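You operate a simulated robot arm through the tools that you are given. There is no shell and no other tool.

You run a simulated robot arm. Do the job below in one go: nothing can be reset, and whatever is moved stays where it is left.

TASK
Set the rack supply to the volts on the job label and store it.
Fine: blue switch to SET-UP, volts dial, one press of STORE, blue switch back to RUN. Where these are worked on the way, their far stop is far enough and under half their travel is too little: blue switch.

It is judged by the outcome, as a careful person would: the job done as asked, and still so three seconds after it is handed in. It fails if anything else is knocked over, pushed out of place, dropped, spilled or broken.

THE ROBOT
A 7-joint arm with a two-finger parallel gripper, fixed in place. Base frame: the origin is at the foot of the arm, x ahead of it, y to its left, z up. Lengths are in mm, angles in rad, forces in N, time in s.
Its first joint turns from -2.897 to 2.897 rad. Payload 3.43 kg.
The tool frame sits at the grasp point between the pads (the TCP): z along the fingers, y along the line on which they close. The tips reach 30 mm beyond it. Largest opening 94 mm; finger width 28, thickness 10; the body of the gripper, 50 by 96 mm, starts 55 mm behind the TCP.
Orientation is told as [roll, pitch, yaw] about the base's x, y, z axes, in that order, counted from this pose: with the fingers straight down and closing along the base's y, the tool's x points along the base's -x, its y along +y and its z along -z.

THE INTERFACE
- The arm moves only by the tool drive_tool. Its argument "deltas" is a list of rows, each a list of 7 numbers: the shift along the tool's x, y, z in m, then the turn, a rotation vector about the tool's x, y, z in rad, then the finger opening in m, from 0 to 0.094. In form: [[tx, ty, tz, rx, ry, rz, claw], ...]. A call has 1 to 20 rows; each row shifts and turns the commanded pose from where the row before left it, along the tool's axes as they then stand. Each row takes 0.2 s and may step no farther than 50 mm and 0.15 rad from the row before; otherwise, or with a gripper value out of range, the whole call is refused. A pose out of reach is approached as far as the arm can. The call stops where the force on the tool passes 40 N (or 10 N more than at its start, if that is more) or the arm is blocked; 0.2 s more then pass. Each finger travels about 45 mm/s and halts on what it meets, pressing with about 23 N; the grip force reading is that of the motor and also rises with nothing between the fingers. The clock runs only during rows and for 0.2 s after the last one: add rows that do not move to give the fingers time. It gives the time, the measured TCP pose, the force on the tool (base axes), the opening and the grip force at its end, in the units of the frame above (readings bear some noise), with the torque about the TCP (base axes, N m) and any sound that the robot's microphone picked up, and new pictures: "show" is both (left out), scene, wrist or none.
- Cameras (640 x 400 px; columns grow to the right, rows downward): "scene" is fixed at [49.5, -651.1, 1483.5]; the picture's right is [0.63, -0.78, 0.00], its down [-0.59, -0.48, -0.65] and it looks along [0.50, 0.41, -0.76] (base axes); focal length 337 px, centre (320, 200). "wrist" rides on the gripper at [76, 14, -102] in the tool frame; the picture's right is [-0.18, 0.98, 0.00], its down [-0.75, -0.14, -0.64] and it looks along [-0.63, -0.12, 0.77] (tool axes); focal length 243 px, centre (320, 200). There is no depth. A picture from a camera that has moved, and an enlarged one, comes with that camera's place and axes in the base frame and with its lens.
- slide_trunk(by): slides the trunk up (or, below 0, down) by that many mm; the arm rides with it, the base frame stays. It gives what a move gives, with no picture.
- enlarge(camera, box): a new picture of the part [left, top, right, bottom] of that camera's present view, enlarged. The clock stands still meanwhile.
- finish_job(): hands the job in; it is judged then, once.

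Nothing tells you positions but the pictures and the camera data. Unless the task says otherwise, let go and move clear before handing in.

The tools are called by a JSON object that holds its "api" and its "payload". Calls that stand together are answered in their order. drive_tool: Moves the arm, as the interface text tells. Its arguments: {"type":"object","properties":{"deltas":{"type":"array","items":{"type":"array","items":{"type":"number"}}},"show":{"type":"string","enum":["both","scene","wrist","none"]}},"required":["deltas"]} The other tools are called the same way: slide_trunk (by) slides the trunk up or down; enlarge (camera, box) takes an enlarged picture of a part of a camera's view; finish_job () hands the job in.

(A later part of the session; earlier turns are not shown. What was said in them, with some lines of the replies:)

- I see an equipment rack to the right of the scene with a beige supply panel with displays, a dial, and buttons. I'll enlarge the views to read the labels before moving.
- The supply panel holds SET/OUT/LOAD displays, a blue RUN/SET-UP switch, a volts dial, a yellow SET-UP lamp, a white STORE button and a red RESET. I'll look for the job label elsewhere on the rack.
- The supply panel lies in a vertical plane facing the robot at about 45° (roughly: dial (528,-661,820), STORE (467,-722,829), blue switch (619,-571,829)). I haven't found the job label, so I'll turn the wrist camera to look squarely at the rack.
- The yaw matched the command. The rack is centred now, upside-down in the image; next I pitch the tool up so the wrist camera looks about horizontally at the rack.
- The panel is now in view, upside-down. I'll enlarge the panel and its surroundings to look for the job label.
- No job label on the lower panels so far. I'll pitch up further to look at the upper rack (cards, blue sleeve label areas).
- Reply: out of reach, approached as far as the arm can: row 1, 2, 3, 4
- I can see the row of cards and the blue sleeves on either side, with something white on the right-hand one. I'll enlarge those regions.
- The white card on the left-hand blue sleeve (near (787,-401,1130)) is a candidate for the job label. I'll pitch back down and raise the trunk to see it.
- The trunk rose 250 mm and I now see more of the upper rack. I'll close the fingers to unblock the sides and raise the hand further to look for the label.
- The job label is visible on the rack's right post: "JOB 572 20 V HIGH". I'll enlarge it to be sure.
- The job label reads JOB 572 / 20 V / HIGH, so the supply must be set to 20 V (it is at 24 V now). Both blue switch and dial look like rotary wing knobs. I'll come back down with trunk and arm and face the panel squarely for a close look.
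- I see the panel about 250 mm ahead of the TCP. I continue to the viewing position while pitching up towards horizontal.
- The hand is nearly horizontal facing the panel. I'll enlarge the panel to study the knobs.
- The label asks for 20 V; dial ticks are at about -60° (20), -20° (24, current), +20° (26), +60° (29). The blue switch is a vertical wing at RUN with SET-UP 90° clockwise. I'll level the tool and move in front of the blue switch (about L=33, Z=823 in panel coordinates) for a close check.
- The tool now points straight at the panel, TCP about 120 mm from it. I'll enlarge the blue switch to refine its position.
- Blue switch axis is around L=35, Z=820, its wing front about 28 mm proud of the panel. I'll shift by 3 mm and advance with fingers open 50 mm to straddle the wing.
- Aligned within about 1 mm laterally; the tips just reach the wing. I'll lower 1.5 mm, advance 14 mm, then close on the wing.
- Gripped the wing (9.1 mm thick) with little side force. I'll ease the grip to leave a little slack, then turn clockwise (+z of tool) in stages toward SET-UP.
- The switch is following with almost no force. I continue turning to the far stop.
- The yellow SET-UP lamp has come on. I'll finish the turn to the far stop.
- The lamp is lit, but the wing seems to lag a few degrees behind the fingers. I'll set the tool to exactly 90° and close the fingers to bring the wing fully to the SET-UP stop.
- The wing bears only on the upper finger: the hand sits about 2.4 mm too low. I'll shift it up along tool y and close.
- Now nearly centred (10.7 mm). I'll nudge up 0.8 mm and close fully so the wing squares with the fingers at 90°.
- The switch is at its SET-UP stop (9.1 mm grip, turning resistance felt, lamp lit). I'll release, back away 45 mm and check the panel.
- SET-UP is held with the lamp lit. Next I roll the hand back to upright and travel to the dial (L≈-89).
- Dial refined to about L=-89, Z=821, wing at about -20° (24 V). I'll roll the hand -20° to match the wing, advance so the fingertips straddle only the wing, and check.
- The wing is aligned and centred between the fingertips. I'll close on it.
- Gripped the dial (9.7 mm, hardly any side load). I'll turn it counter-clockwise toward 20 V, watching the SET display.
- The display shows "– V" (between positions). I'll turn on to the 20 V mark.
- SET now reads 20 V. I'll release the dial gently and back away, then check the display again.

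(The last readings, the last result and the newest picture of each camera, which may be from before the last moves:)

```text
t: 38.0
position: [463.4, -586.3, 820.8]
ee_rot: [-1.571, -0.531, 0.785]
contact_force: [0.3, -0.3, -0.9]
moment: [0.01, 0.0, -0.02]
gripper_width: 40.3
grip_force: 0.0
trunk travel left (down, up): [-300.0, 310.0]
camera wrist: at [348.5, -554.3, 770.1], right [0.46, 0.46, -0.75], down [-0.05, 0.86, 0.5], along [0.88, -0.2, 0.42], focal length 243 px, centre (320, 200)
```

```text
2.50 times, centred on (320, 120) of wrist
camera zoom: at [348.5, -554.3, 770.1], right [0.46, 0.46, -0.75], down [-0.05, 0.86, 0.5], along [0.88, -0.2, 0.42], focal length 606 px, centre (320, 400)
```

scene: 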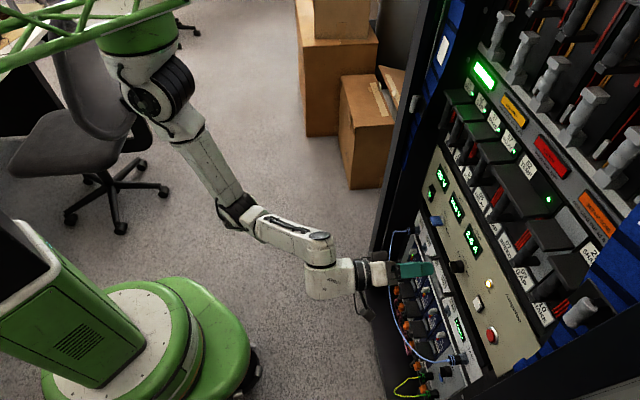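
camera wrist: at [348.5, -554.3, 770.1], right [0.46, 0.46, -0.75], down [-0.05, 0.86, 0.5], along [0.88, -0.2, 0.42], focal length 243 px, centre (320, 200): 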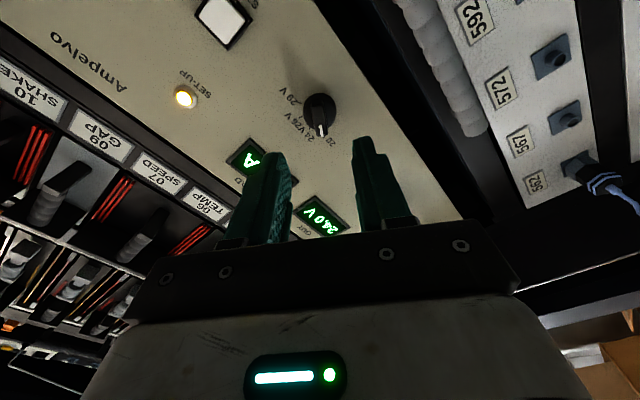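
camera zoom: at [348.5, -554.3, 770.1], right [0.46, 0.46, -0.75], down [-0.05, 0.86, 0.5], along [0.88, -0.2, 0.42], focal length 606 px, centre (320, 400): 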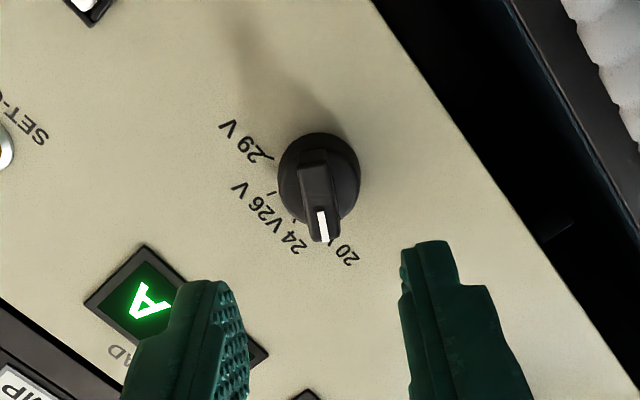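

20 V is set and holds. Next I roll the hand upright, close the fingers, and move in front of STORE (L≈-178, Z≈827).

{"api": "drive_tool", "payload": {"deltas": [[0, 0, 0, 0, 0, 0.13, 0.03], [0, 0, 0, 0, 0, 0.13, 0.02], [0, 0, 0, 0, 0, 0.13, 0.01], [0, 0, 0, 0, 0, 0.13, 0.0], [0, 0, 0, 0, 0, 0.13, 0.0], [0, 0, 0, 0, 0, 0.13, 0.0], [0, 0, 0, 0, 0, 0.13, 0.0], [0, 0, 0, 0, 0, 0.13, 0.0], [-0.0015, -0.0225, 0, 0, 0, 0, 0.0], [-0.0015, -0.0225, 0, 0, 0, 0, 0.0], [-0.0015, -0.0225, 0, 0, 0, 0, 0.0], [-0.0015, -0.0225, 0, 0, 0, 0, 0.0], [0, 0, 0, 0, 0, 0, 0.0]], "show": "both"}}

{"api": "enlarge", "payload": {"camera": "wrist", "box": [230, 40, 410, 200]}}

{"api": "enlarge", "payload": {"camera": "scene", "box": [420, 240, 520, 340]}}

```text
t: 40.8
position: [397.8, -650.3, 825.3]
ee_rot: [1.957, -1.569, -2.742]
contact_force: [-0.3, 0.0, 0.1]
moment: [0.01, 0.01, 0.01]
gripper_width: 0.0
grip_force: 23.1
trunk travel left (down, up): [-300.0, 310.0]
camera wrist: at [334.9, -567.1, 749.3], right [0.69, 0.69, 0.19], down [-0.55, 0.35, 0.75], along [0.46, -0.63, 0.63], focal length 243 px, centre (320, 200)
```

scene: 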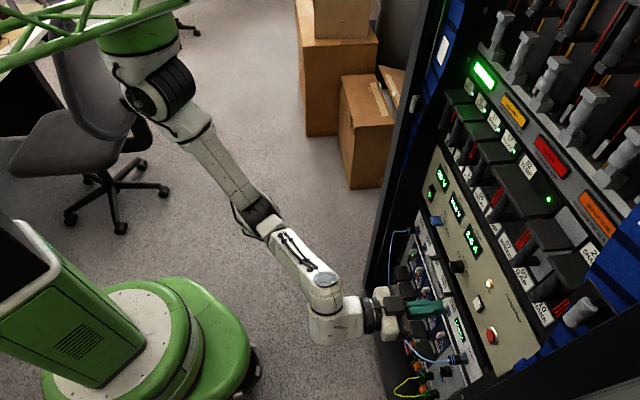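
wrist: 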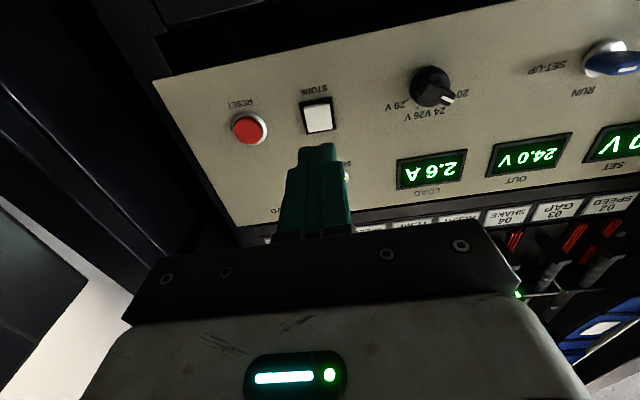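

```text
2.50 times, centred on (320, 120) of wrist
camera zoom: at [334.9, -567.1, 749.3], right [0.69, 0.69, 0.19], down [-0.55, 0.35, 0.75], along [0.46, -0.63, 0.63], focal length 606 px, centre (320, 400)
```

zoom: 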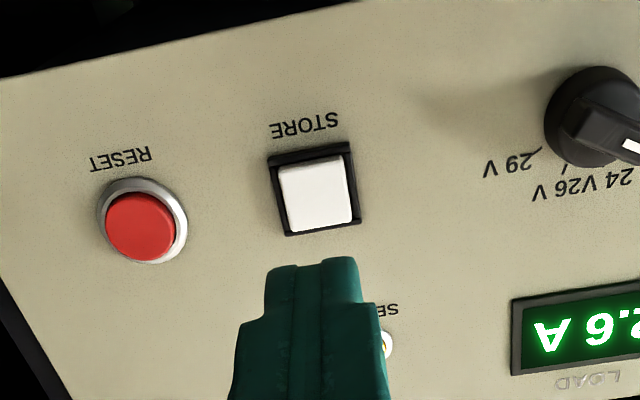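

```text
4.00 times, centred on (470, 290) of scene
camera zoom: at [49.5, -651.1, 1483.5], right [0.63, -0.78, 0.0], down [-0.59, -0.48, -0.65], along [0.5, 0.41, -0.76], focal length 1347 px, centre (-280, -160)
```

zoom: 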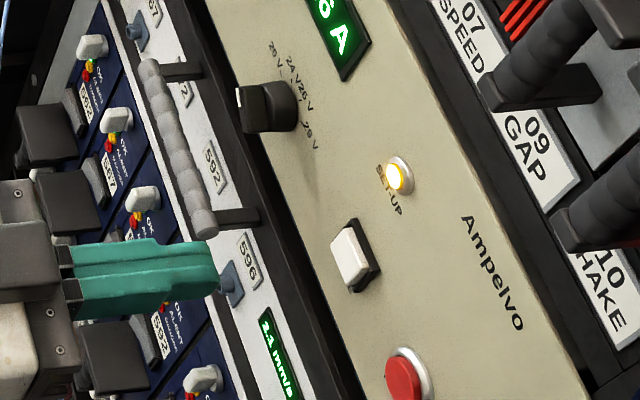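

STORE cap centre is about L=-179, Z=826, cap front about 8 mm proud; closed fingertips are in line with it. I'll approach to roughly 8–10 mm short of contact.

{"api": "drive_tool", "payload": {"deltas": [[-0.0007, -0.0004, 0.02, 0, 0, 0, 0.0], [0, 0, 0.02, 0, 0, 0, 0.0], [0, 0, 0.012, 0, 0, 0, 0.0], [0, 0, 0, 0, 0, 0, 0.0]], "show": "both"}}

{"api": "enlarge", "payload": {"camera": "wrist", "box": [230, 60, 410, 240]}}

{"api": "enlarge", "payload": {"camera": "scene", "box": [420, 240, 520, 340]}}

```text
t: 41.8
position: [435.6, -687.0, 826.3]
ee_rot: [1.607, -1.569, -2.392]
contact_force: [-0.6, 0.3, 0.3]
moment: [-0.01, 0.04, 0.02]
gripper_width: 0.0
grip_force: 22.6
trunk travel left (down, up): [-300.0, 310.0]
camera wrist: at [371.8, -603.8, 750.4], right [0.69, 0.7, 0.18], down [-0.55, 0.35, 0.75], along [0.46, -0.63, 0.63], focal length 243 px, centre (320, 200)
```

scene: 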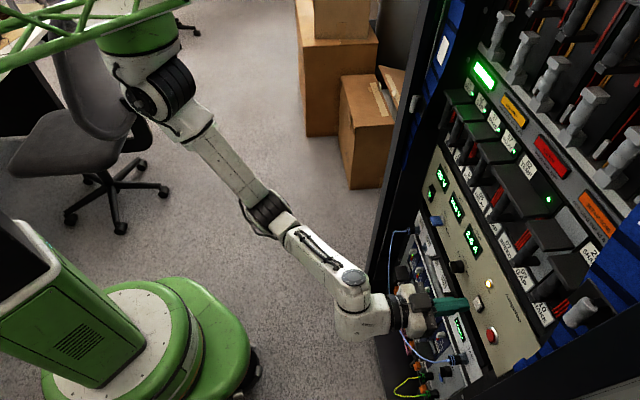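
wrist: 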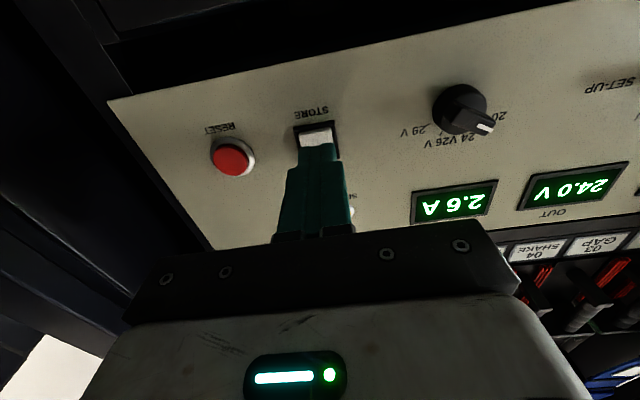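

```text
2.22 times, centred on (320, 150) of wrist
camera zoom: at [371.8, -603.8, 750.4], right [0.69, 0.7, 0.18], down [-0.55, 0.35, 0.75], along [0.46, -0.63, 0.63], focal length 539 px, centre (320, 311)
```

zoom: 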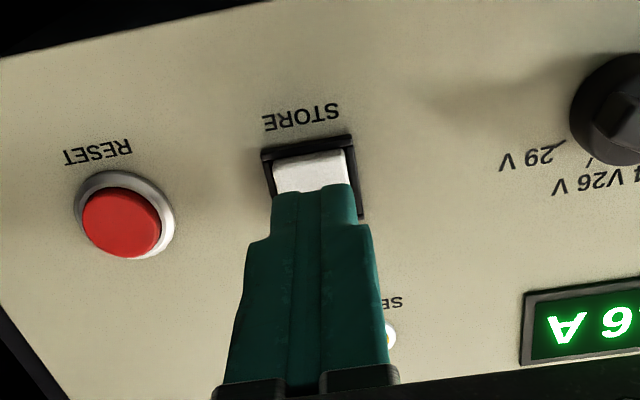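

```text
4.00 times, centred on (470, 290) of scene
camera zoom: at [49.5, -651.1, 1483.5], right [0.63, -0.78, 0.0], down [-0.59, -0.48, -0.65], along [0.5, 0.41, -0.76], focal length 1347 px, centre (-280, -160)
```

zoom: 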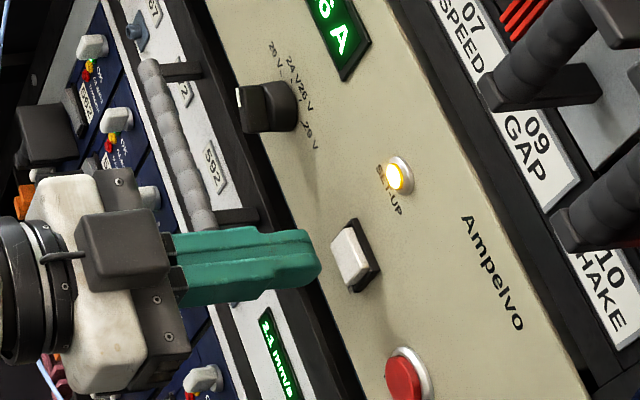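

Aligned; about 10 mm to go. I'll advance slowly to touch and start pressing, watching force and sound.

{"api": "drive_tool", "payload": {"deltas": [[0, 0, 0.003, 0, 0, 0, 0.0], [0, 0, 0.003, 0, 0, 0, 0.0], [0, 0, 0.002, 0, 0, 0, 0.0], [0, 0, 0.002, 0, 0, 0, 0.0]], "show": "scene"}}

{"api": "enlarge", "payload": {"camera": "scene", "box": [400, 160, 540, 340]}}

```text
t: 42.8
position: [441.9, -694.2, 827.5]
ee_rot: [2.17, -1.57, -2.957]
contact_force: [-1.0, -0.5, 0.9]
moment: [-0.03, 0.02, 0.02]
gripper_width: 0.0
grip_force: 23.0
trunk travel left (down, up): [-300.0, 310.0]
```

scene: 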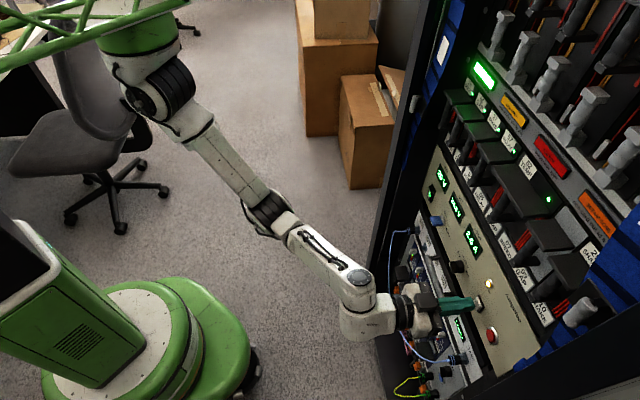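

```text
2.22 times, centred on (470, 250) of scene
camera zoom: at [49.5, -651.1, 1483.5], right [0.63, -0.78, 0.0], down [-0.59, -0.48, -0.65], along [0.5, 0.41, -0.76], focal length 748 px, centre (-13, 89)
```

zoom: 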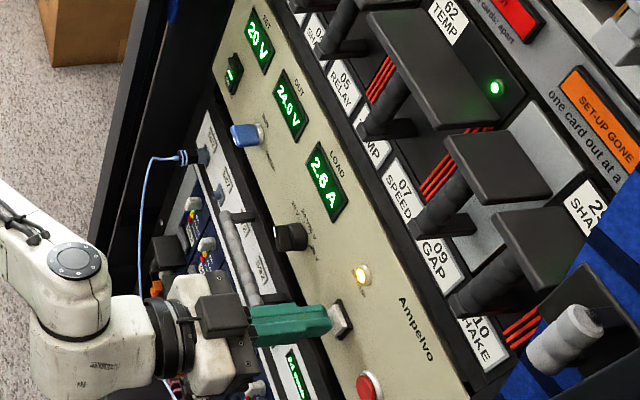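

Almost touching, no force yet. I'll keep pressing in by small steps.

{"api": "drive_tool", "payload": {"deltas": [[0, 0, 0.002, 0, 0, 0, 0.0], [0, 0, 0.002, 0, 0, 0, 0.0]], "show": "scene"}}

{"api": "enlarge", "payload": {"camera": "scene", "box": [400, 160, 540, 340]}}

{"api": "enlarge", "payload": {"camera": "wrist", "box": [230, 60, 410, 240]}}

```text
t: 43.4
position: [443.5, -697.6, 828.5]
ee_rot: [2.205, -1.569, -2.992]
contact_force: [0.9, -0.2, -0.1]
moment: [-0.01, -0.01, 0.0]
gripper_width: 0.1
grip_force: 23.2
trunk travel left (down, up): [-300.0, 310.0]
```

scene: 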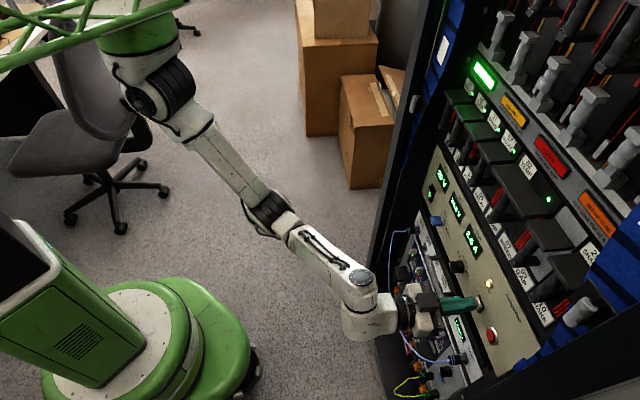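

```text
2.22 times, centred on (470, 250) of scene
camera zoom: at [49.5, -651.1, 1483.5], right [0.63, -0.78, 0.0], down [-0.59, -0.48, -0.65], along [0.5, 0.41, -0.76], focal length 748 px, centre (-13, 89)
```

zoom: 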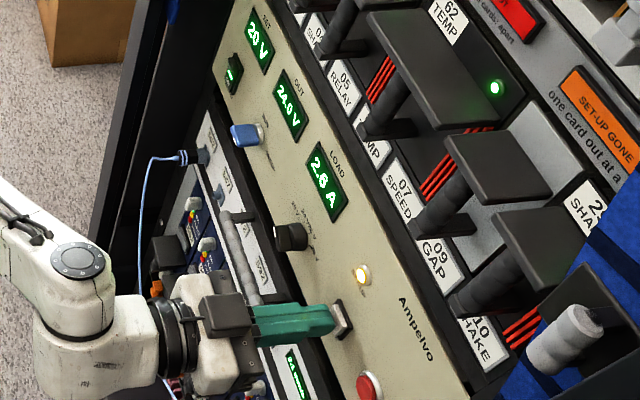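

```text
2.22 times, centred on (320, 150) of wrist
camera zoom: at [380.7, -613.5, 751.0], right [0.69, 0.69, 0.18], down [-0.55, 0.35, 0.75], along [0.46, -0.63, 0.63], focal length 539 px, centre (320, 311)
```

zoom: 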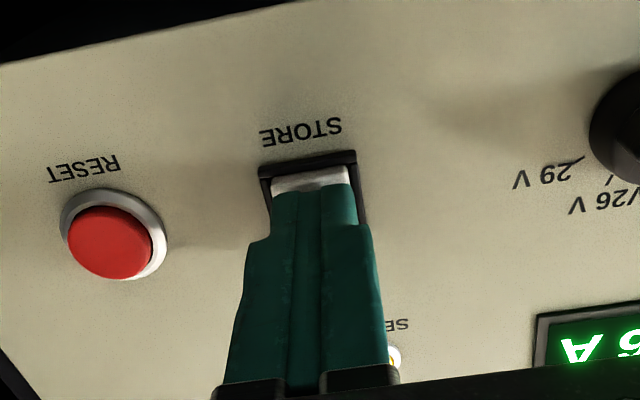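

Still no contact force; continuing in 2 mm steps.

{"api": "drive_tool", "payload": {"deltas": [[0, 0, 0.002, 0, 0, 0, 0.0], [0, 0, 0.001, 0, 0, 0, 0.0]], "show": "wrist"}}

{"api": "enlarge", "payload": {"camera": "scene", "box": [420, 160, 520, 340]}}

{"api": "enlarge", "payload": {"camera": "wrist", "box": [230, 60, 410, 240]}}

```text
t: 44.0
position: [446.4, -698.8, 826.3]
ee_rot: [1.885, -1.568, -2.671]
contact_force: [-0.8, 0.4, 0.8]
moment: [0.01, -0.02, 0.0]
gripper_width: 0.1
grip_force: 23.1
trunk travel left (down, up): [-300.0, 310.0]
camera wrist: at [382.6, -615.6, 750.6], right [0.69, 0.69, 0.19], down [-0.55, 0.35, 0.75], along [0.46, -0.63, 0.63], focal length 243 px, centre (320, 200)
```

wrist: 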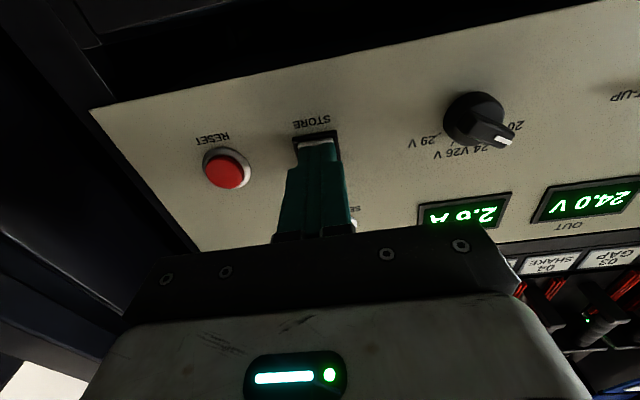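

```text
2.22 times, centred on (470, 250) of scene
camera zoom: at [49.5, -651.1, 1483.5], right [0.63, -0.78, 0.0], down [-0.59, -0.48, -0.65], along [0.5, 0.41, -0.76], focal length 748 px, centre (-13, 89)
```

zoom: 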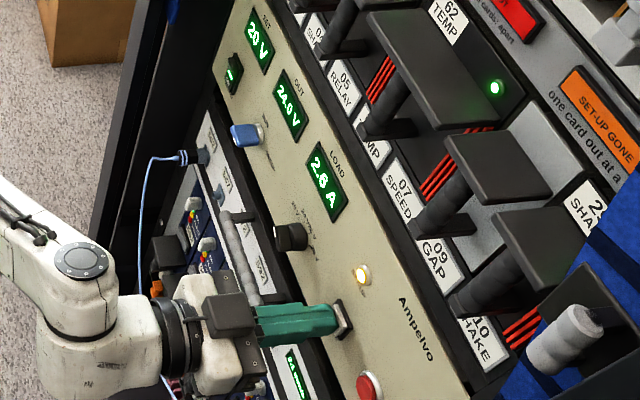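

```text
2.22 times, centred on (320, 150) of wrist
camera zoom: at [382.6, -615.6, 750.6], right [0.69, 0.69, 0.19], down [-0.55, 0.35, 0.75], along [0.46, -0.63, 0.63], focal length 539 px, centre (320, 311)
```

zoom: 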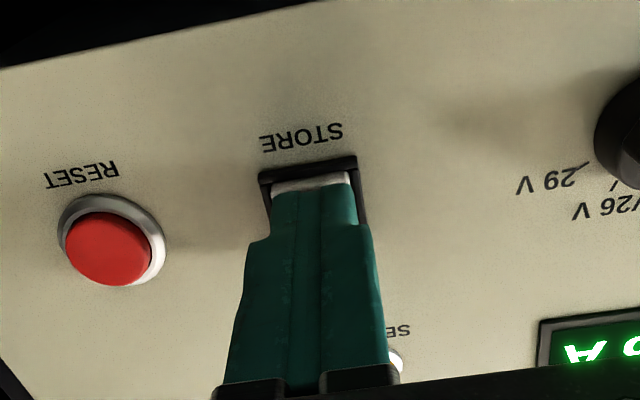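

Still no contact. Two more small steps.

{"api": "drive_tool", "payload": {"deltas": [[0, 0, 0.0015, 0, 0, 0, 0.0], [0, 0, 0.0015, 0, 0, 0, 0.0]], "show": "wrist"}}

{"api": "enlarge", "payload": {"camera": "scene", "box": [420, 160, 520, 340]}}

{"api": "enlarge", "payload": {"camera": "wrist", "box": [270, 110, 370, 190]}}

```text
t: 44.6
position: [448.1, -701.1, 826.6]
ee_rot: [1.375, -1.569, -2.158]
contact_force: [-1.5, 4.6, -0.2]
moment: [-0.01, 0.04, 0.06]
gripper_width: 0.0
grip_force: 22.8
trunk travel left (down, up): [-300.0, 310.0]
heard: click
camera wrist: at [384.1, -617.6, 750.6], right [0.69, 0.7, 0.19], down [-0.55, 0.35, 0.75], along [0.46, -0.63, 0.63], focal length 243 px, centre (320, 200)
```

wrist: 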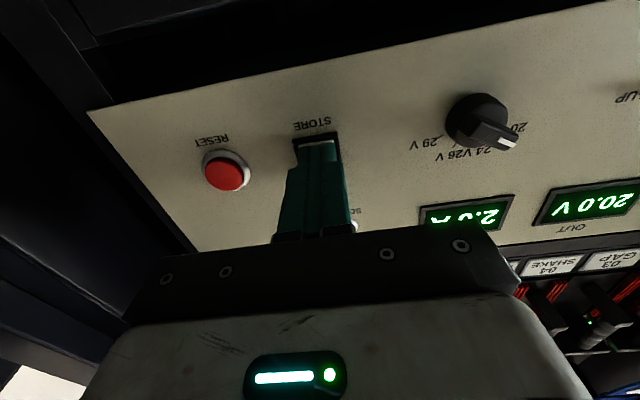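

```text
2.22 times, centred on (470, 250) of scene
camera zoom: at [49.5, -651.1, 1483.5], right [0.63, -0.78, 0.0], down [-0.59, -0.48, -0.65], along [0.5, 0.41, -0.76], focal length 748 px, centre (-13, 89)
```

zoom: 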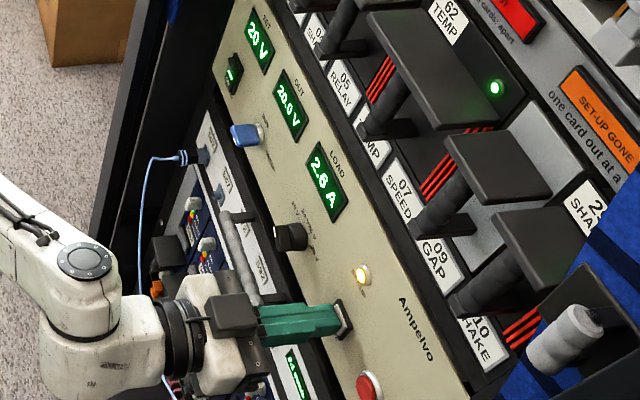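

```text
5.00 times, centred on (320, 150) of wrist
camera zoom: at [384.1, -617.6, 750.6], right [0.69, 0.7, 0.19], down [-0.55, 0.35, 0.75], along [0.46, -0.63, 0.63], focal length 1213 px, centre (320, 450)
```

zoom: 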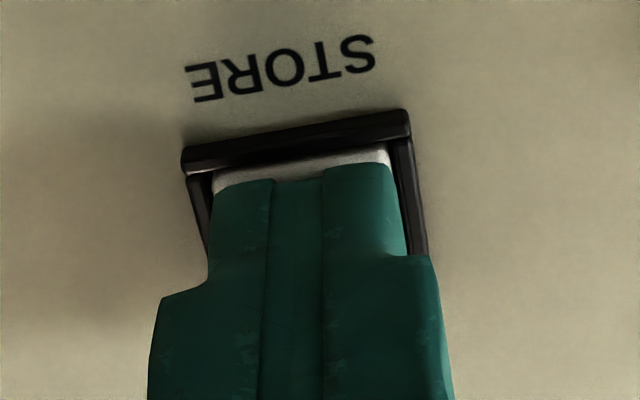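

Click heard, OUT now reads 20.0 V: stored with one press. I'll retreat straight back 60 mm and then check the displays.

{"api": "drive_tool", "payload": {"deltas": [[0, 0, -0.02, 0, 0, 0, 0.0], [0, 0, -0.02, 0, 0, 0, 0.0], [0, 0, -0.025, 0, 0, 0, 0.0], [0, 0, 0, 0, 0, 0, 0.0]], "show": "both"}}

{"api": "enlarge", "payload": {"camera": "scene", "box": [400, 160, 540, 340]}}

{"api": "enlarge", "payload": {"camera": "wrist", "box": [200, 0, 640, 240]}}

```text
t: 45.6
position: [403.0, -655.9, 826.6]
ee_rot: [2.066, -1.568, -2.851]
contact_force: [1.0, -0.5, -0.7]
moment: [-0.01, 0.01, -0.01]
gripper_width: 0.1
grip_force: 23.1
trunk travel left (down, up): [-300.0, 310.0]
camera wrist: at [338.9, -571.8, 750.2], right [0.69, 0.7, 0.19], down [-0.55, 0.35, 0.75], along [0.46, -0.63, 0.63], focal length 243 px, centre (320, 200)
```

scene: 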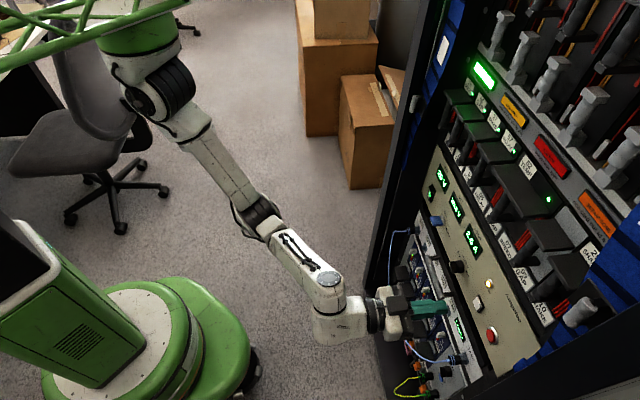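
wrist: 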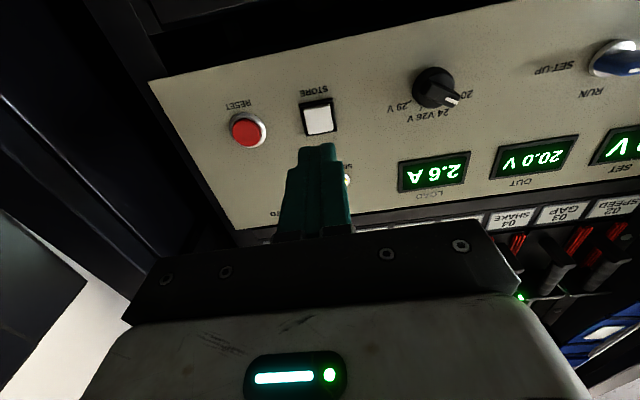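

```text
2.22 times, centred on (470, 250) of scene
camera zoom: at [49.5, -651.1, 1483.5], right [0.63, -0.78, 0.0], down [-0.59, -0.48, -0.65], along [0.5, 0.41, -0.76], focal length 748 px, centre (-13, 89)
```

zoom: 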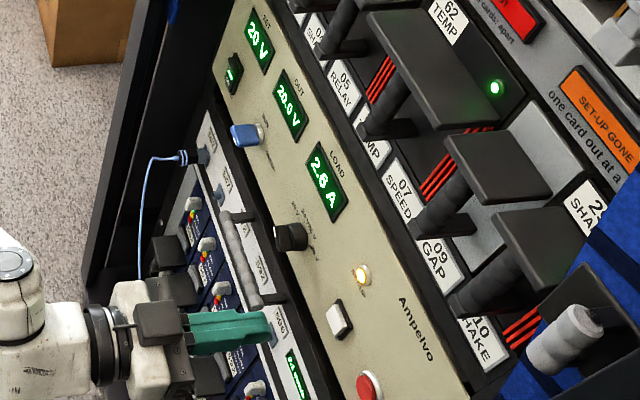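

```text
1.45 times, centred on (420, 120) of wrist
camera zoom: at [338.9, -571.8, 750.2], right [0.69, 0.7, 0.19], down [-0.55, 0.35, 0.75], along [0.46, -0.63, 0.63], focal length 353 px, centre (174, 316)
```

zoom: 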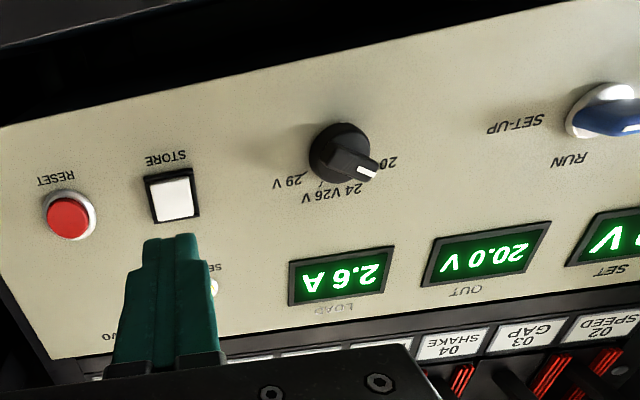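

Supply shows SET 20 V and OUT 20.0 V, STORE has sprung back. Now I travel back to the blue switch, roll the hand 90° to match the horizontal wing and open the fingers.

{"api": "drive_tool", "payload": {"deltas": [[0.00047, 0.03565, 0, 0, 0, 0, 0.01], [0.00047, 0.03565, 0, 0, 0, 0, 0.02], [0.00047, 0.03565, 0, 0, 0, 0, 0.03], [0.00047, 0.03565, 0, 0, 0, 0, 0.04], [0.00047, 0.03565, 0, 0, 0, 0, 0.04], [0.00047, 0.03565, 0, 0, 0, 0, 0.04], [0, 0, 0, 0, 0, 0.1428, 0.04], [0, 0, 0, 0, 0, 0.1428, 0.04], [0, 0, 0, 0, 0, 0.1428, 0.04], [0, 0, 0, 0, 0, 0.1428, 0.04], [0, 0, 0, 0, 0, 0.1428, 0.04], [0, 0, 0, 0, 0, 0.1428, 0.04], [0, 0, 0, 0, 0, 0.1428, 0.04], [0, 0, 0, 0, 0, 0.1428, 0.04], [0, 0, 0, 0, 0, 0.1428, 0.04], [0, 0, 0, 0, 0, 0.1428, 0.04], [0, 0, 0, 0, 0, 0.1428, 0.04], [0, 0, 0.02, 0, 0, 0, 0.04], [0, 0, 0.01, 0, 0, 0, 0.04], [0, 0, 0, 0, 0, 0, 0.04]], "show": "both"}}

{"api": "enlarge", "payload": {"camera": "wrist", "box": [230, 60, 410, 240]}}

{"api": "enlarge", "payload": {"camera": "scene", "box": [360, 160, 500, 280]}}

```text
t: 49.8
position: [576.6, -525.4, 825.2]
ee_rot: [1.572, 0.002, -2.356]
contact_force: [0.7, 0.0, 0.8]
moment: [0.01, -0.02, 0.01]
gripper_width: 40.2
grip_force: 0.1
trunk travel left (down, up): [-300.0, 310.0]
camera wrist: at [555.9, -397.9, 839.8], right [-0.13, -0.13, 0.98], down [-0.99, -0.08, -0.14], along [0.1, -0.99, -0.12], focal length 243 px, centre (320, 200)
```

scene: 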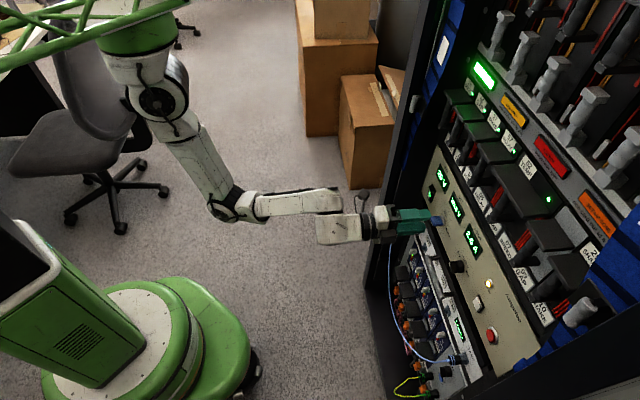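
wrist: 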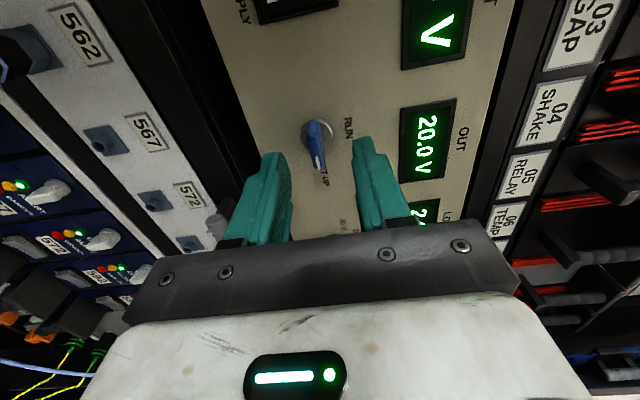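

```text
2.22 times, centred on (320, 150) of wrist
camera zoom: at [555.9, -397.9, 839.8], right [-0.13, -0.13, 0.98], down [-0.99, -0.08, -0.14], along [0.1, -0.99, -0.12], focal length 539 px, centre (320, 311)
```

zoom: 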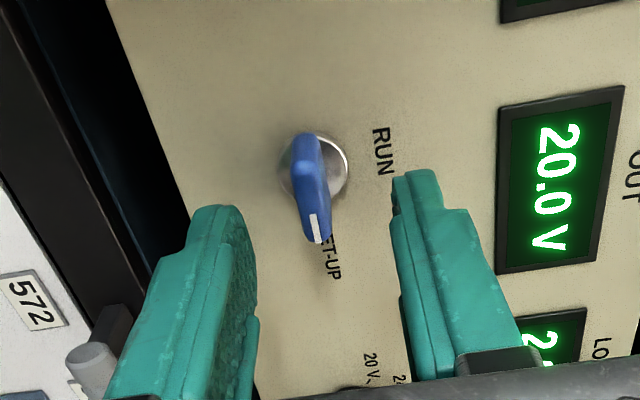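

```text
3.33 times, centred on (430, 220) of scene
camera zoom: at [49.5, -651.1, 1483.5], right [0.63, -0.78, 0.0], down [-0.59, -0.48, -0.65], along [0.5, 0.41, -0.76], focal length 1123 px, centre (-47, 133)
```

zoom: 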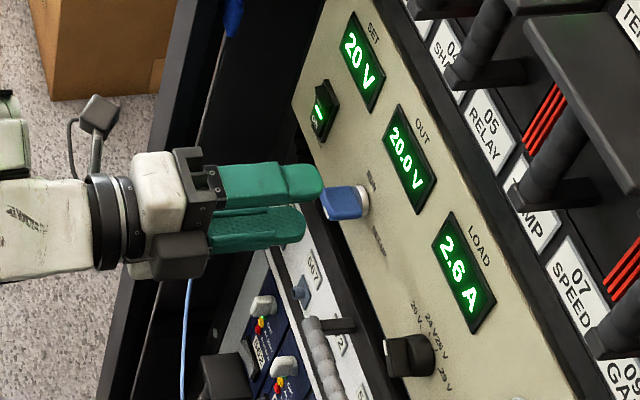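

Aligned with the horizontal wing within about 1 mm. I'll make a small correction and advance to straddle it, then close lightly.

{"api": "drive_tool", "payload": {"deltas": [[-0.001, -0.0006, 0.01, 0, 0, 0, 0.04], [0, 0, 0.011, 0, 0, 0, 0.04], [0, 0, 0, 0, 0, 0, 0.025], [0, 0, 0, 0, 0, 0, 0.012], [0, 0, 0, 0, 0, 0, 0.0], [0, 0, 0, 0, 0, 0, 0.0]], "show": "both"}}

{"api": "enlarge", "payload": {"camera": "wrist", "box": [230, 60, 410, 240]}}

{"api": "enlarge", "payload": {"camera": "scene", "box": [360, 160, 500, 280]}}

```text
t: 51.2
position: [589.4, -540.5, 822.6]
ee_rot: [1.568, -0.001, -2.357]
contact_force: [-0.3, -1.5, -2.9]
moment: [0.04, 0.03, -0.01]
gripper_width: 8.9
grip_force: 42.2
trunk travel left (down, up): [-300.0, 310.0]
camera wrist: at [569.3, -413.1, 837.2], right [-0.13, -0.13, 0.98], down [-0.99, -0.08, -0.14], along [0.1, -0.99, -0.12], focal length 243 px, centre (320, 200)
```

scene: 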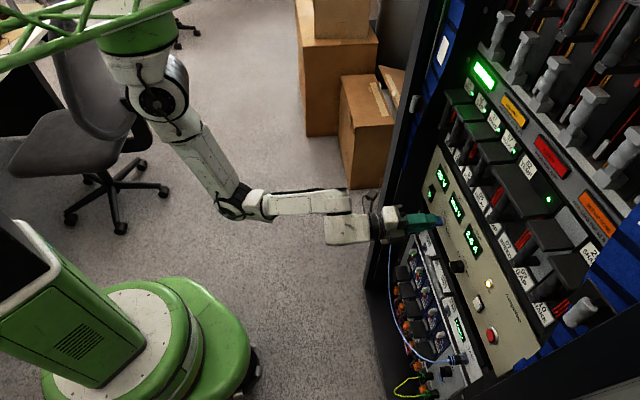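
wrist: 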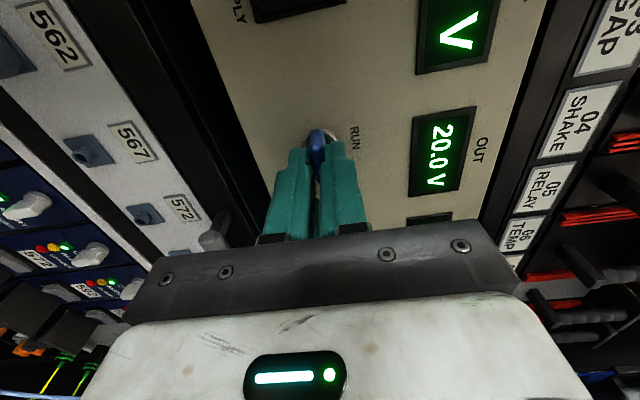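

```text
2.22 times, centred on (320, 150) of wrist
camera zoom: at [569.3, -413.1, 837.2], right [-0.13, -0.13, 0.98], down [-0.99, -0.08, -0.14], along [0.1, -0.99, -0.12], focal length 539 px, centre (320, 311)
```

zoom: 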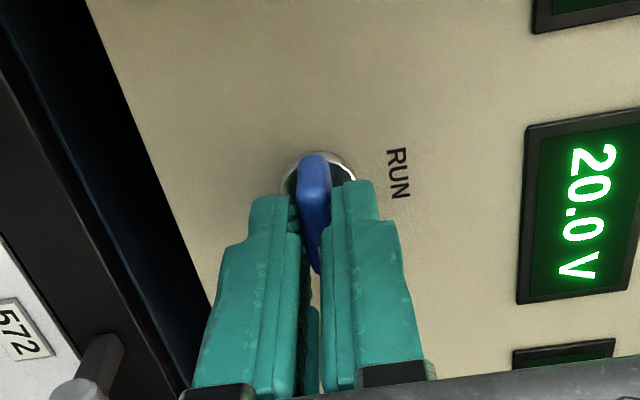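

```text
3.33 times, centred on (430, 220) of scene
camera zoom: at [49.5, -651.1, 1483.5], right [0.63, -0.78, 0.0], down [-0.59, -0.48, -0.65], along [0.5, 0.41, -0.76], focal length 1123 px, centre (-47, 133)
```

zoom: 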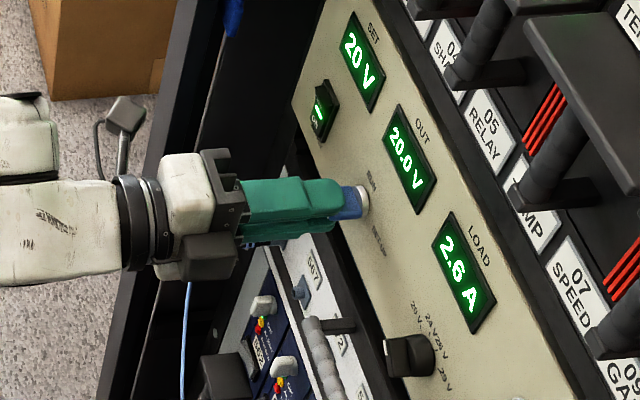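

Gripped cleanly with almost no load. Now I ease the grip slightly and turn counter-clockwise back toward RUN.

{"api": "drive_tool", "payload": {"deltas": [[0, 0, 0, 0, 0, 0, 0.0105], [0, 0, 0, 0, 0, -0.13, 0.0105], [0, 0, 0, 0, 0, -0.13, 0.0105], [0, 0, 0, 0, 0, -0.13, 0.0105], [0, 0, 0, 0, 0, -0.13, 0.0105], [0, 0, 0, 0, 0, -0.13, 0.0105], [0, 0, 0, 0, 0, -0.13, 0.0105], [0, 0, 0, 0, 0, 0, 0.0105]], "show": "scene"}}

{"api": "enlarge", "payload": {"camera": "wrist", "box": [230, 60, 410, 240]}}

{"api": "enlarge", "payload": {"camera": "scene", "box": [370, 160, 530, 300]}}

```text
t: 53.0
position: [588.9, -540.7, 822.6]
ee_rot: [1.573, -0.782, -2.356]
contact_force: [0.0, 0.1, 0.5]
moment: [0.0, -0.02, 0.02]
gripper_width: 10.8
grip_force: 0.0
trunk travel left (down, up): [-300.0, 310.0]
```

scene: 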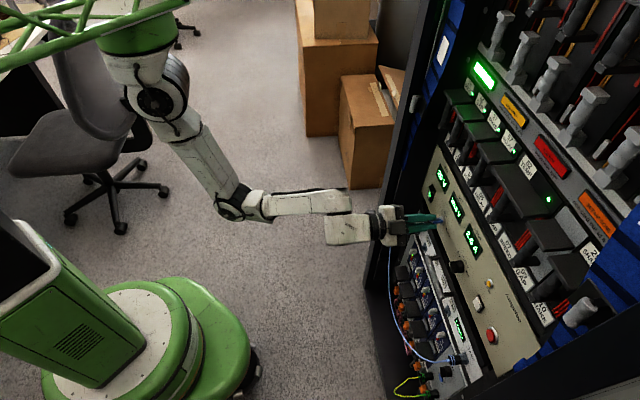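

```text
2.22 times, centred on (320, 150) of wrist
camera zoom: at [560.8, -422.2, 779.9], right [0.4, 0.4, 0.83], down [-0.9, 0.01, 0.43], along [0.17, -0.92, 0.36], focal length 539 px, centre (320, 311)
```

zoom: 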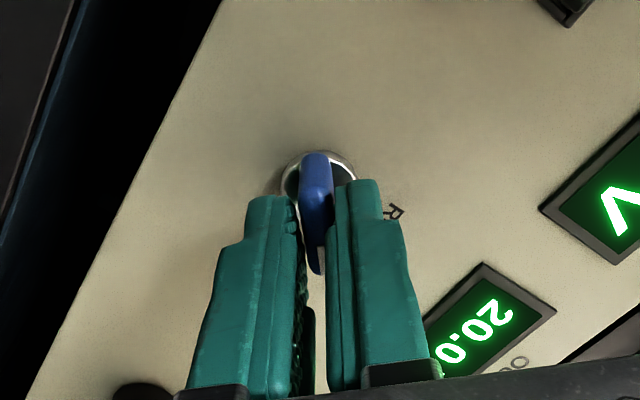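

```text
2.86 times, centred on (450, 230) of scene
camera zoom: at [49.5, -651.1, 1483.5], right [0.63, -0.78, 0.0], down [-0.59, -0.48, -0.65], along [0.5, 0.41, -0.76], focal length 962 px, centre (-51, 114)
```

zoom: 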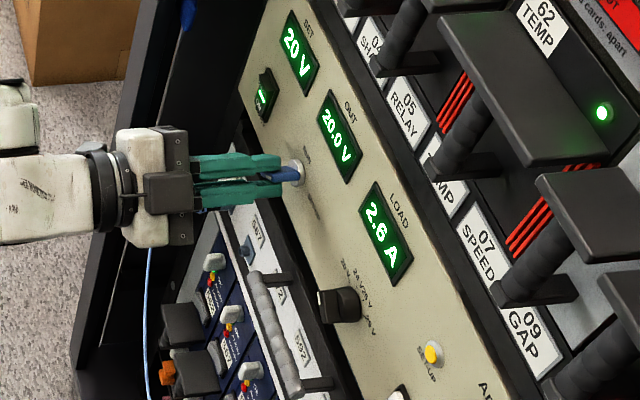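

SET-UP lamp is off and both displays still read 20 V. I'll finish the turn to the RUN stop and square it up by closing.

{"api": "drive_tool", "payload": {"deltas": [[0, 0, 0, 0, 0, -0.1318, 0.0105], [0, 0, 0, 0, 0, -0.1318, 0.0105], [0, 0, 0, 0, 0, -0.1318, 0.0105], [0, 0, 0, 0, 0, -0.1318, 0.0105], [0, 0, 0, 0, 0, -0.1318, 0.0105], [0, 0, 0, 0, 0, -0.1318, 0.0105], [0, 0, 0, 0, 0, 0, 0.008], [0, 0, 0, 0, 0, 0, 0.004], [0, 0, 0, 0, 0, 0, 0.0]], "show": "scene"}}

{"api": "enlarge", "payload": {"camera": "wrist", "box": [230, 60, 410, 240]}}

{"api": "enlarge", "payload": {"camera": "scene", "box": [370, 160, 530, 300]}}

```text
t: 55.0
position: [589.7, -540.5, 821.6]
ee_rot: [2.663, -1.571, 2.837]
contact_force: [3.7, 3.1, 0.7]
moment: [-0.12, -0.12, 0.04]
gripper_width: 8.8
grip_force: 43.2
trunk travel left (down, up): [-300.0, 310.0]
```

scene: 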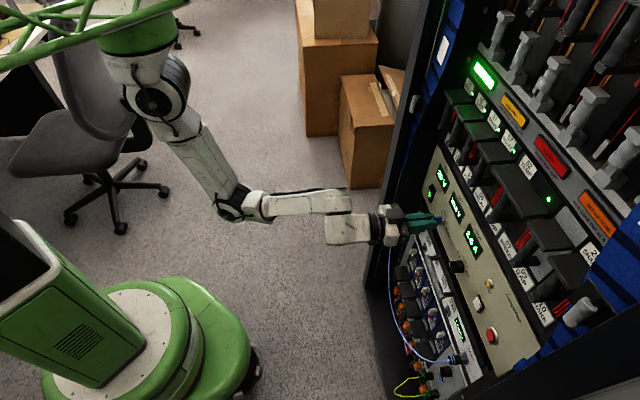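

```text
2.22 times, centred on (320, 150) of wrist
camera zoom: at [526.2, -457.0, 747.0], right [0.69, 0.7, 0.18], down [-0.55, 0.35, 0.75], along [0.46, -0.62, 0.63], focal length 539 px, centre (320, 311)
```

zoom: 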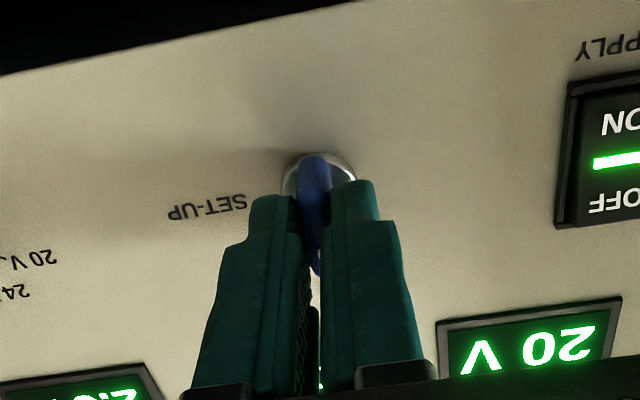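

```text
2.86 times, centred on (450, 230) of scene
camera zoom: at [49.5, -651.1, 1483.5], right [0.63, -0.78, 0.0], down [-0.59, -0.48, -0.65], along [0.5, 0.41, -0.76], focal length 962 px, centre (-51, 114)
```

zoom: 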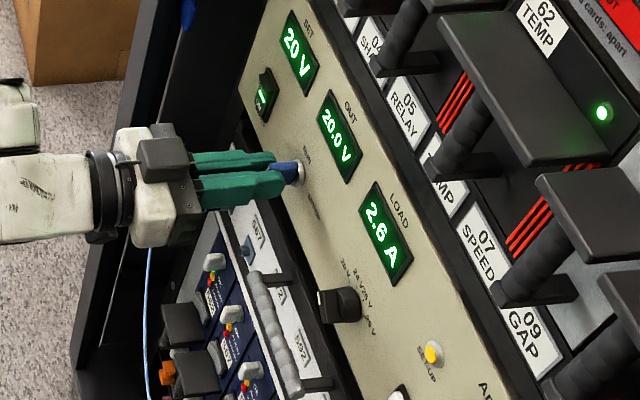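

The blue switch is squarely at RUN, lamp off, 20 V stored. I'll release and back well clear, then verify.

{"api": "drive_tool", "payload": {"deltas": [[0, 0, 0, 0, 0, 0, 0.015], [0, 0, 0, 0, 0, 0, 0.03], [0, 0, 0, 0, 0, 0, 0.045], [0, 0, -0.015, 0, 0, 0, 0.045], [0, 0, -0.02, 0, 0, 0, 0.045], [0, 0, -0.03, 0, 0, 0, 0.045], [0, 0, -0.03, 0, 0, 0, 0.045], [0, 0, -0.03, 0, 0, 0, 0.045], [0, 0, 0, 0, 0, 0, 0.045]], "show": "both"}}

{"api": "enlarge", "payload": {"camera": "scene", "box": [380, 150, 540, 350]}}

{"api": "enlarge", "payload": {"camera": "wrist", "box": [60, 20, 500, 240]}}

```text
t: 57.0
position: [499.5, -452.0, 822.1]
ee_rot: [2.458, -1.569, 3.042]
contact_force: [0.2, -1.6, -0.9]
moment: [0.02, 0.01, -0.02]
gripper_width: 45.0
grip_force: 0.2
trunk travel left (down, up): [-300.0, 310.0]
camera wrist: at [436.6, -369.0, 746.3], right [0.69, 0.7, 0.18], down [-0.55, 0.35, 0.75], along [0.46, -0.63, 0.63], focal length 243 px, centre (320, 200)
```

scene: 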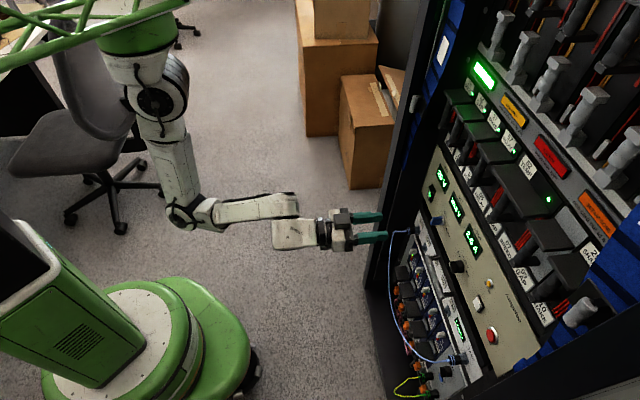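
wrist: 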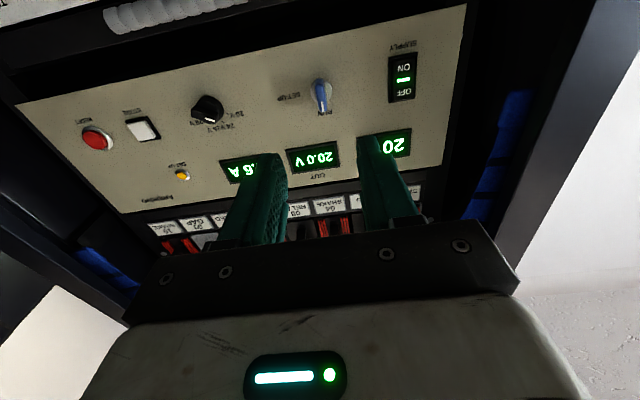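

```text
2.00 times, centred on (460, 250) of scene
camera zoom: at [49.5, -651.1, 1483.5], right [0.63, -0.78, 0.0], down [-0.59, -0.48, -0.65], along [0.5, 0.41, -0.76], focal length 674 px, centre (40, 100)
```

zoom: 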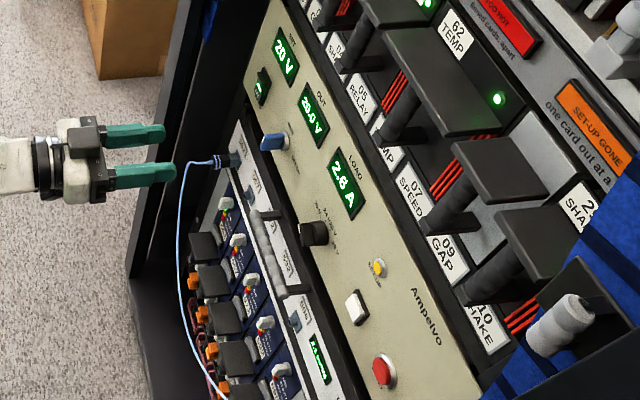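

```text
1.45 times, centred on (280, 130) of wrist
camera zoom: at [436.6, -369.0, 746.3], right [0.69, 0.7, 0.18], down [-0.55, 0.35, 0.75], along [0.46, -0.63, 0.63], focal length 353 px, centre (378, 302)
```

zoom: 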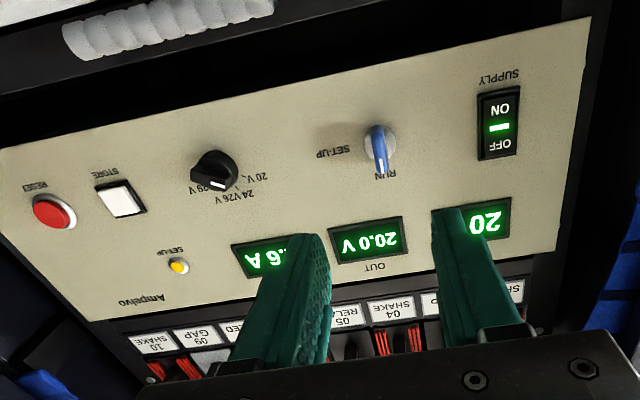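

Everything looks right: blue switch at RUN, SET-UP lamp off, dial at 20 V. One last zoom to confirm the displays before handing in.

{"api": "drive_tool", "payload": {"deltas": [[0, 0, 0, 0, 0, 0, 0.045], [0, 0, 0, 0, 0, 0, 0.045], [0, 0, 0, 0, 0, 0, 0.045], [0, 0, 0, 0, 0, 0, 0.045], [0, 0, 0, 0, 0, 0, 0.045]], "show": "none"}}

{"api": "enlarge", "payload": {"camera": "scene", "box": [410, 150, 510, 300]}}

{"api": "enlarge", "payload": {"camera": "scene", "box": [425, 160, 485, 200]}}

```text
t: 58.2
position: [499.2, -452.3, 824.1]
ee_rot: [2.401, -1.571, 3.098]
contact_force: [-0.2, 0.7, 0.2]
moment: [0.06, -0.01, 0.04]
gripper_width: 45.0
grip_force: 0.0
trunk travel left (down, up): [-300.0, 310.0]
```

```text
2.67 times, centred on (460, 225) of scene
camera zoom: at [49.5, -651.1, 1483.5], right [0.63, -0.78, 0.0], down [-0.59, -0.48, -0.65], along [0.5, 0.41, -0.76], focal length 898 px, centre (-53, 133)
```

zoom: 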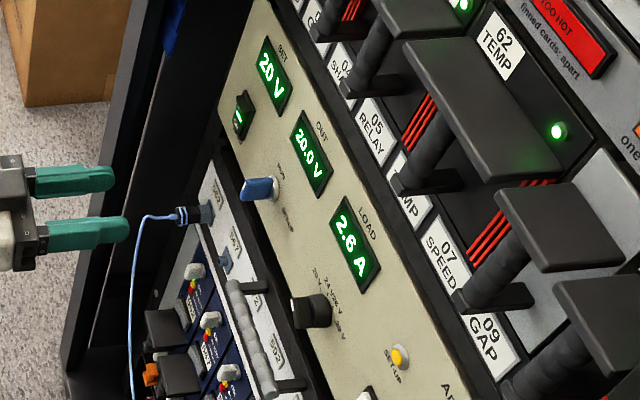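

```text
10.00 times, centred on (455, 180) of scene
camera zoom: at [49.5, -651.1, 1483.5], right [0.63, -0.78, 0.0], down [-0.59, -0.48, -0.65], along [0.5, 0.41, -0.76], focal length 3368 px, centre (-1030, 400)
```

zoom: 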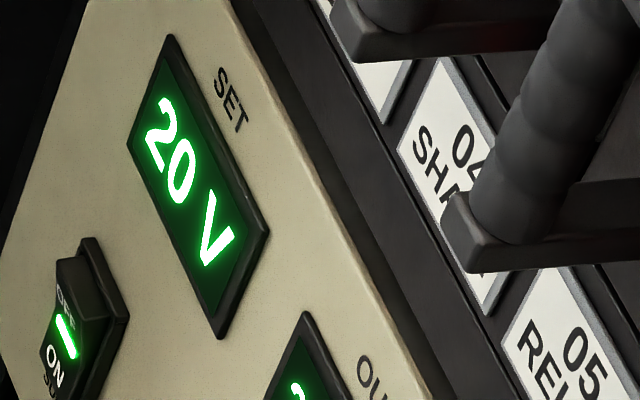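

SET reads 20 V and OUT reads 20.0 V. The blue switch is at RUN with the SET-UP lamp off, and the arm is clear of the rack. I'm handing the job in.

{"api": "finish_job", "payload": {}}

```text
The job is handed in.
```

The rack supply is set to 20 V, as the job label says (JOB 572, 20 V, HIGH), and the setting is stored.

- **Switch to SET-UP:** I turned the blue switch to its far stop, and the SET-UP lamp came on.
- **Volts dial:** I turned the dial from 24 V to 20 V. The SET display showed 20 V.
- **STORE:** I pressed STORE once. It clicked, and the OUT display changed from 24.0 V to 20.0 V.
- **Switch back to RUN:** I turned the blue switch back to RUN, and the SET-UP lamp went off.

Before handing in, I checked the panel once more: SET read 20 V, OUT read 20.0 V and the supply was still on. I saw nothing else moved or disturbed. The arm has let go and is clear of the rack.
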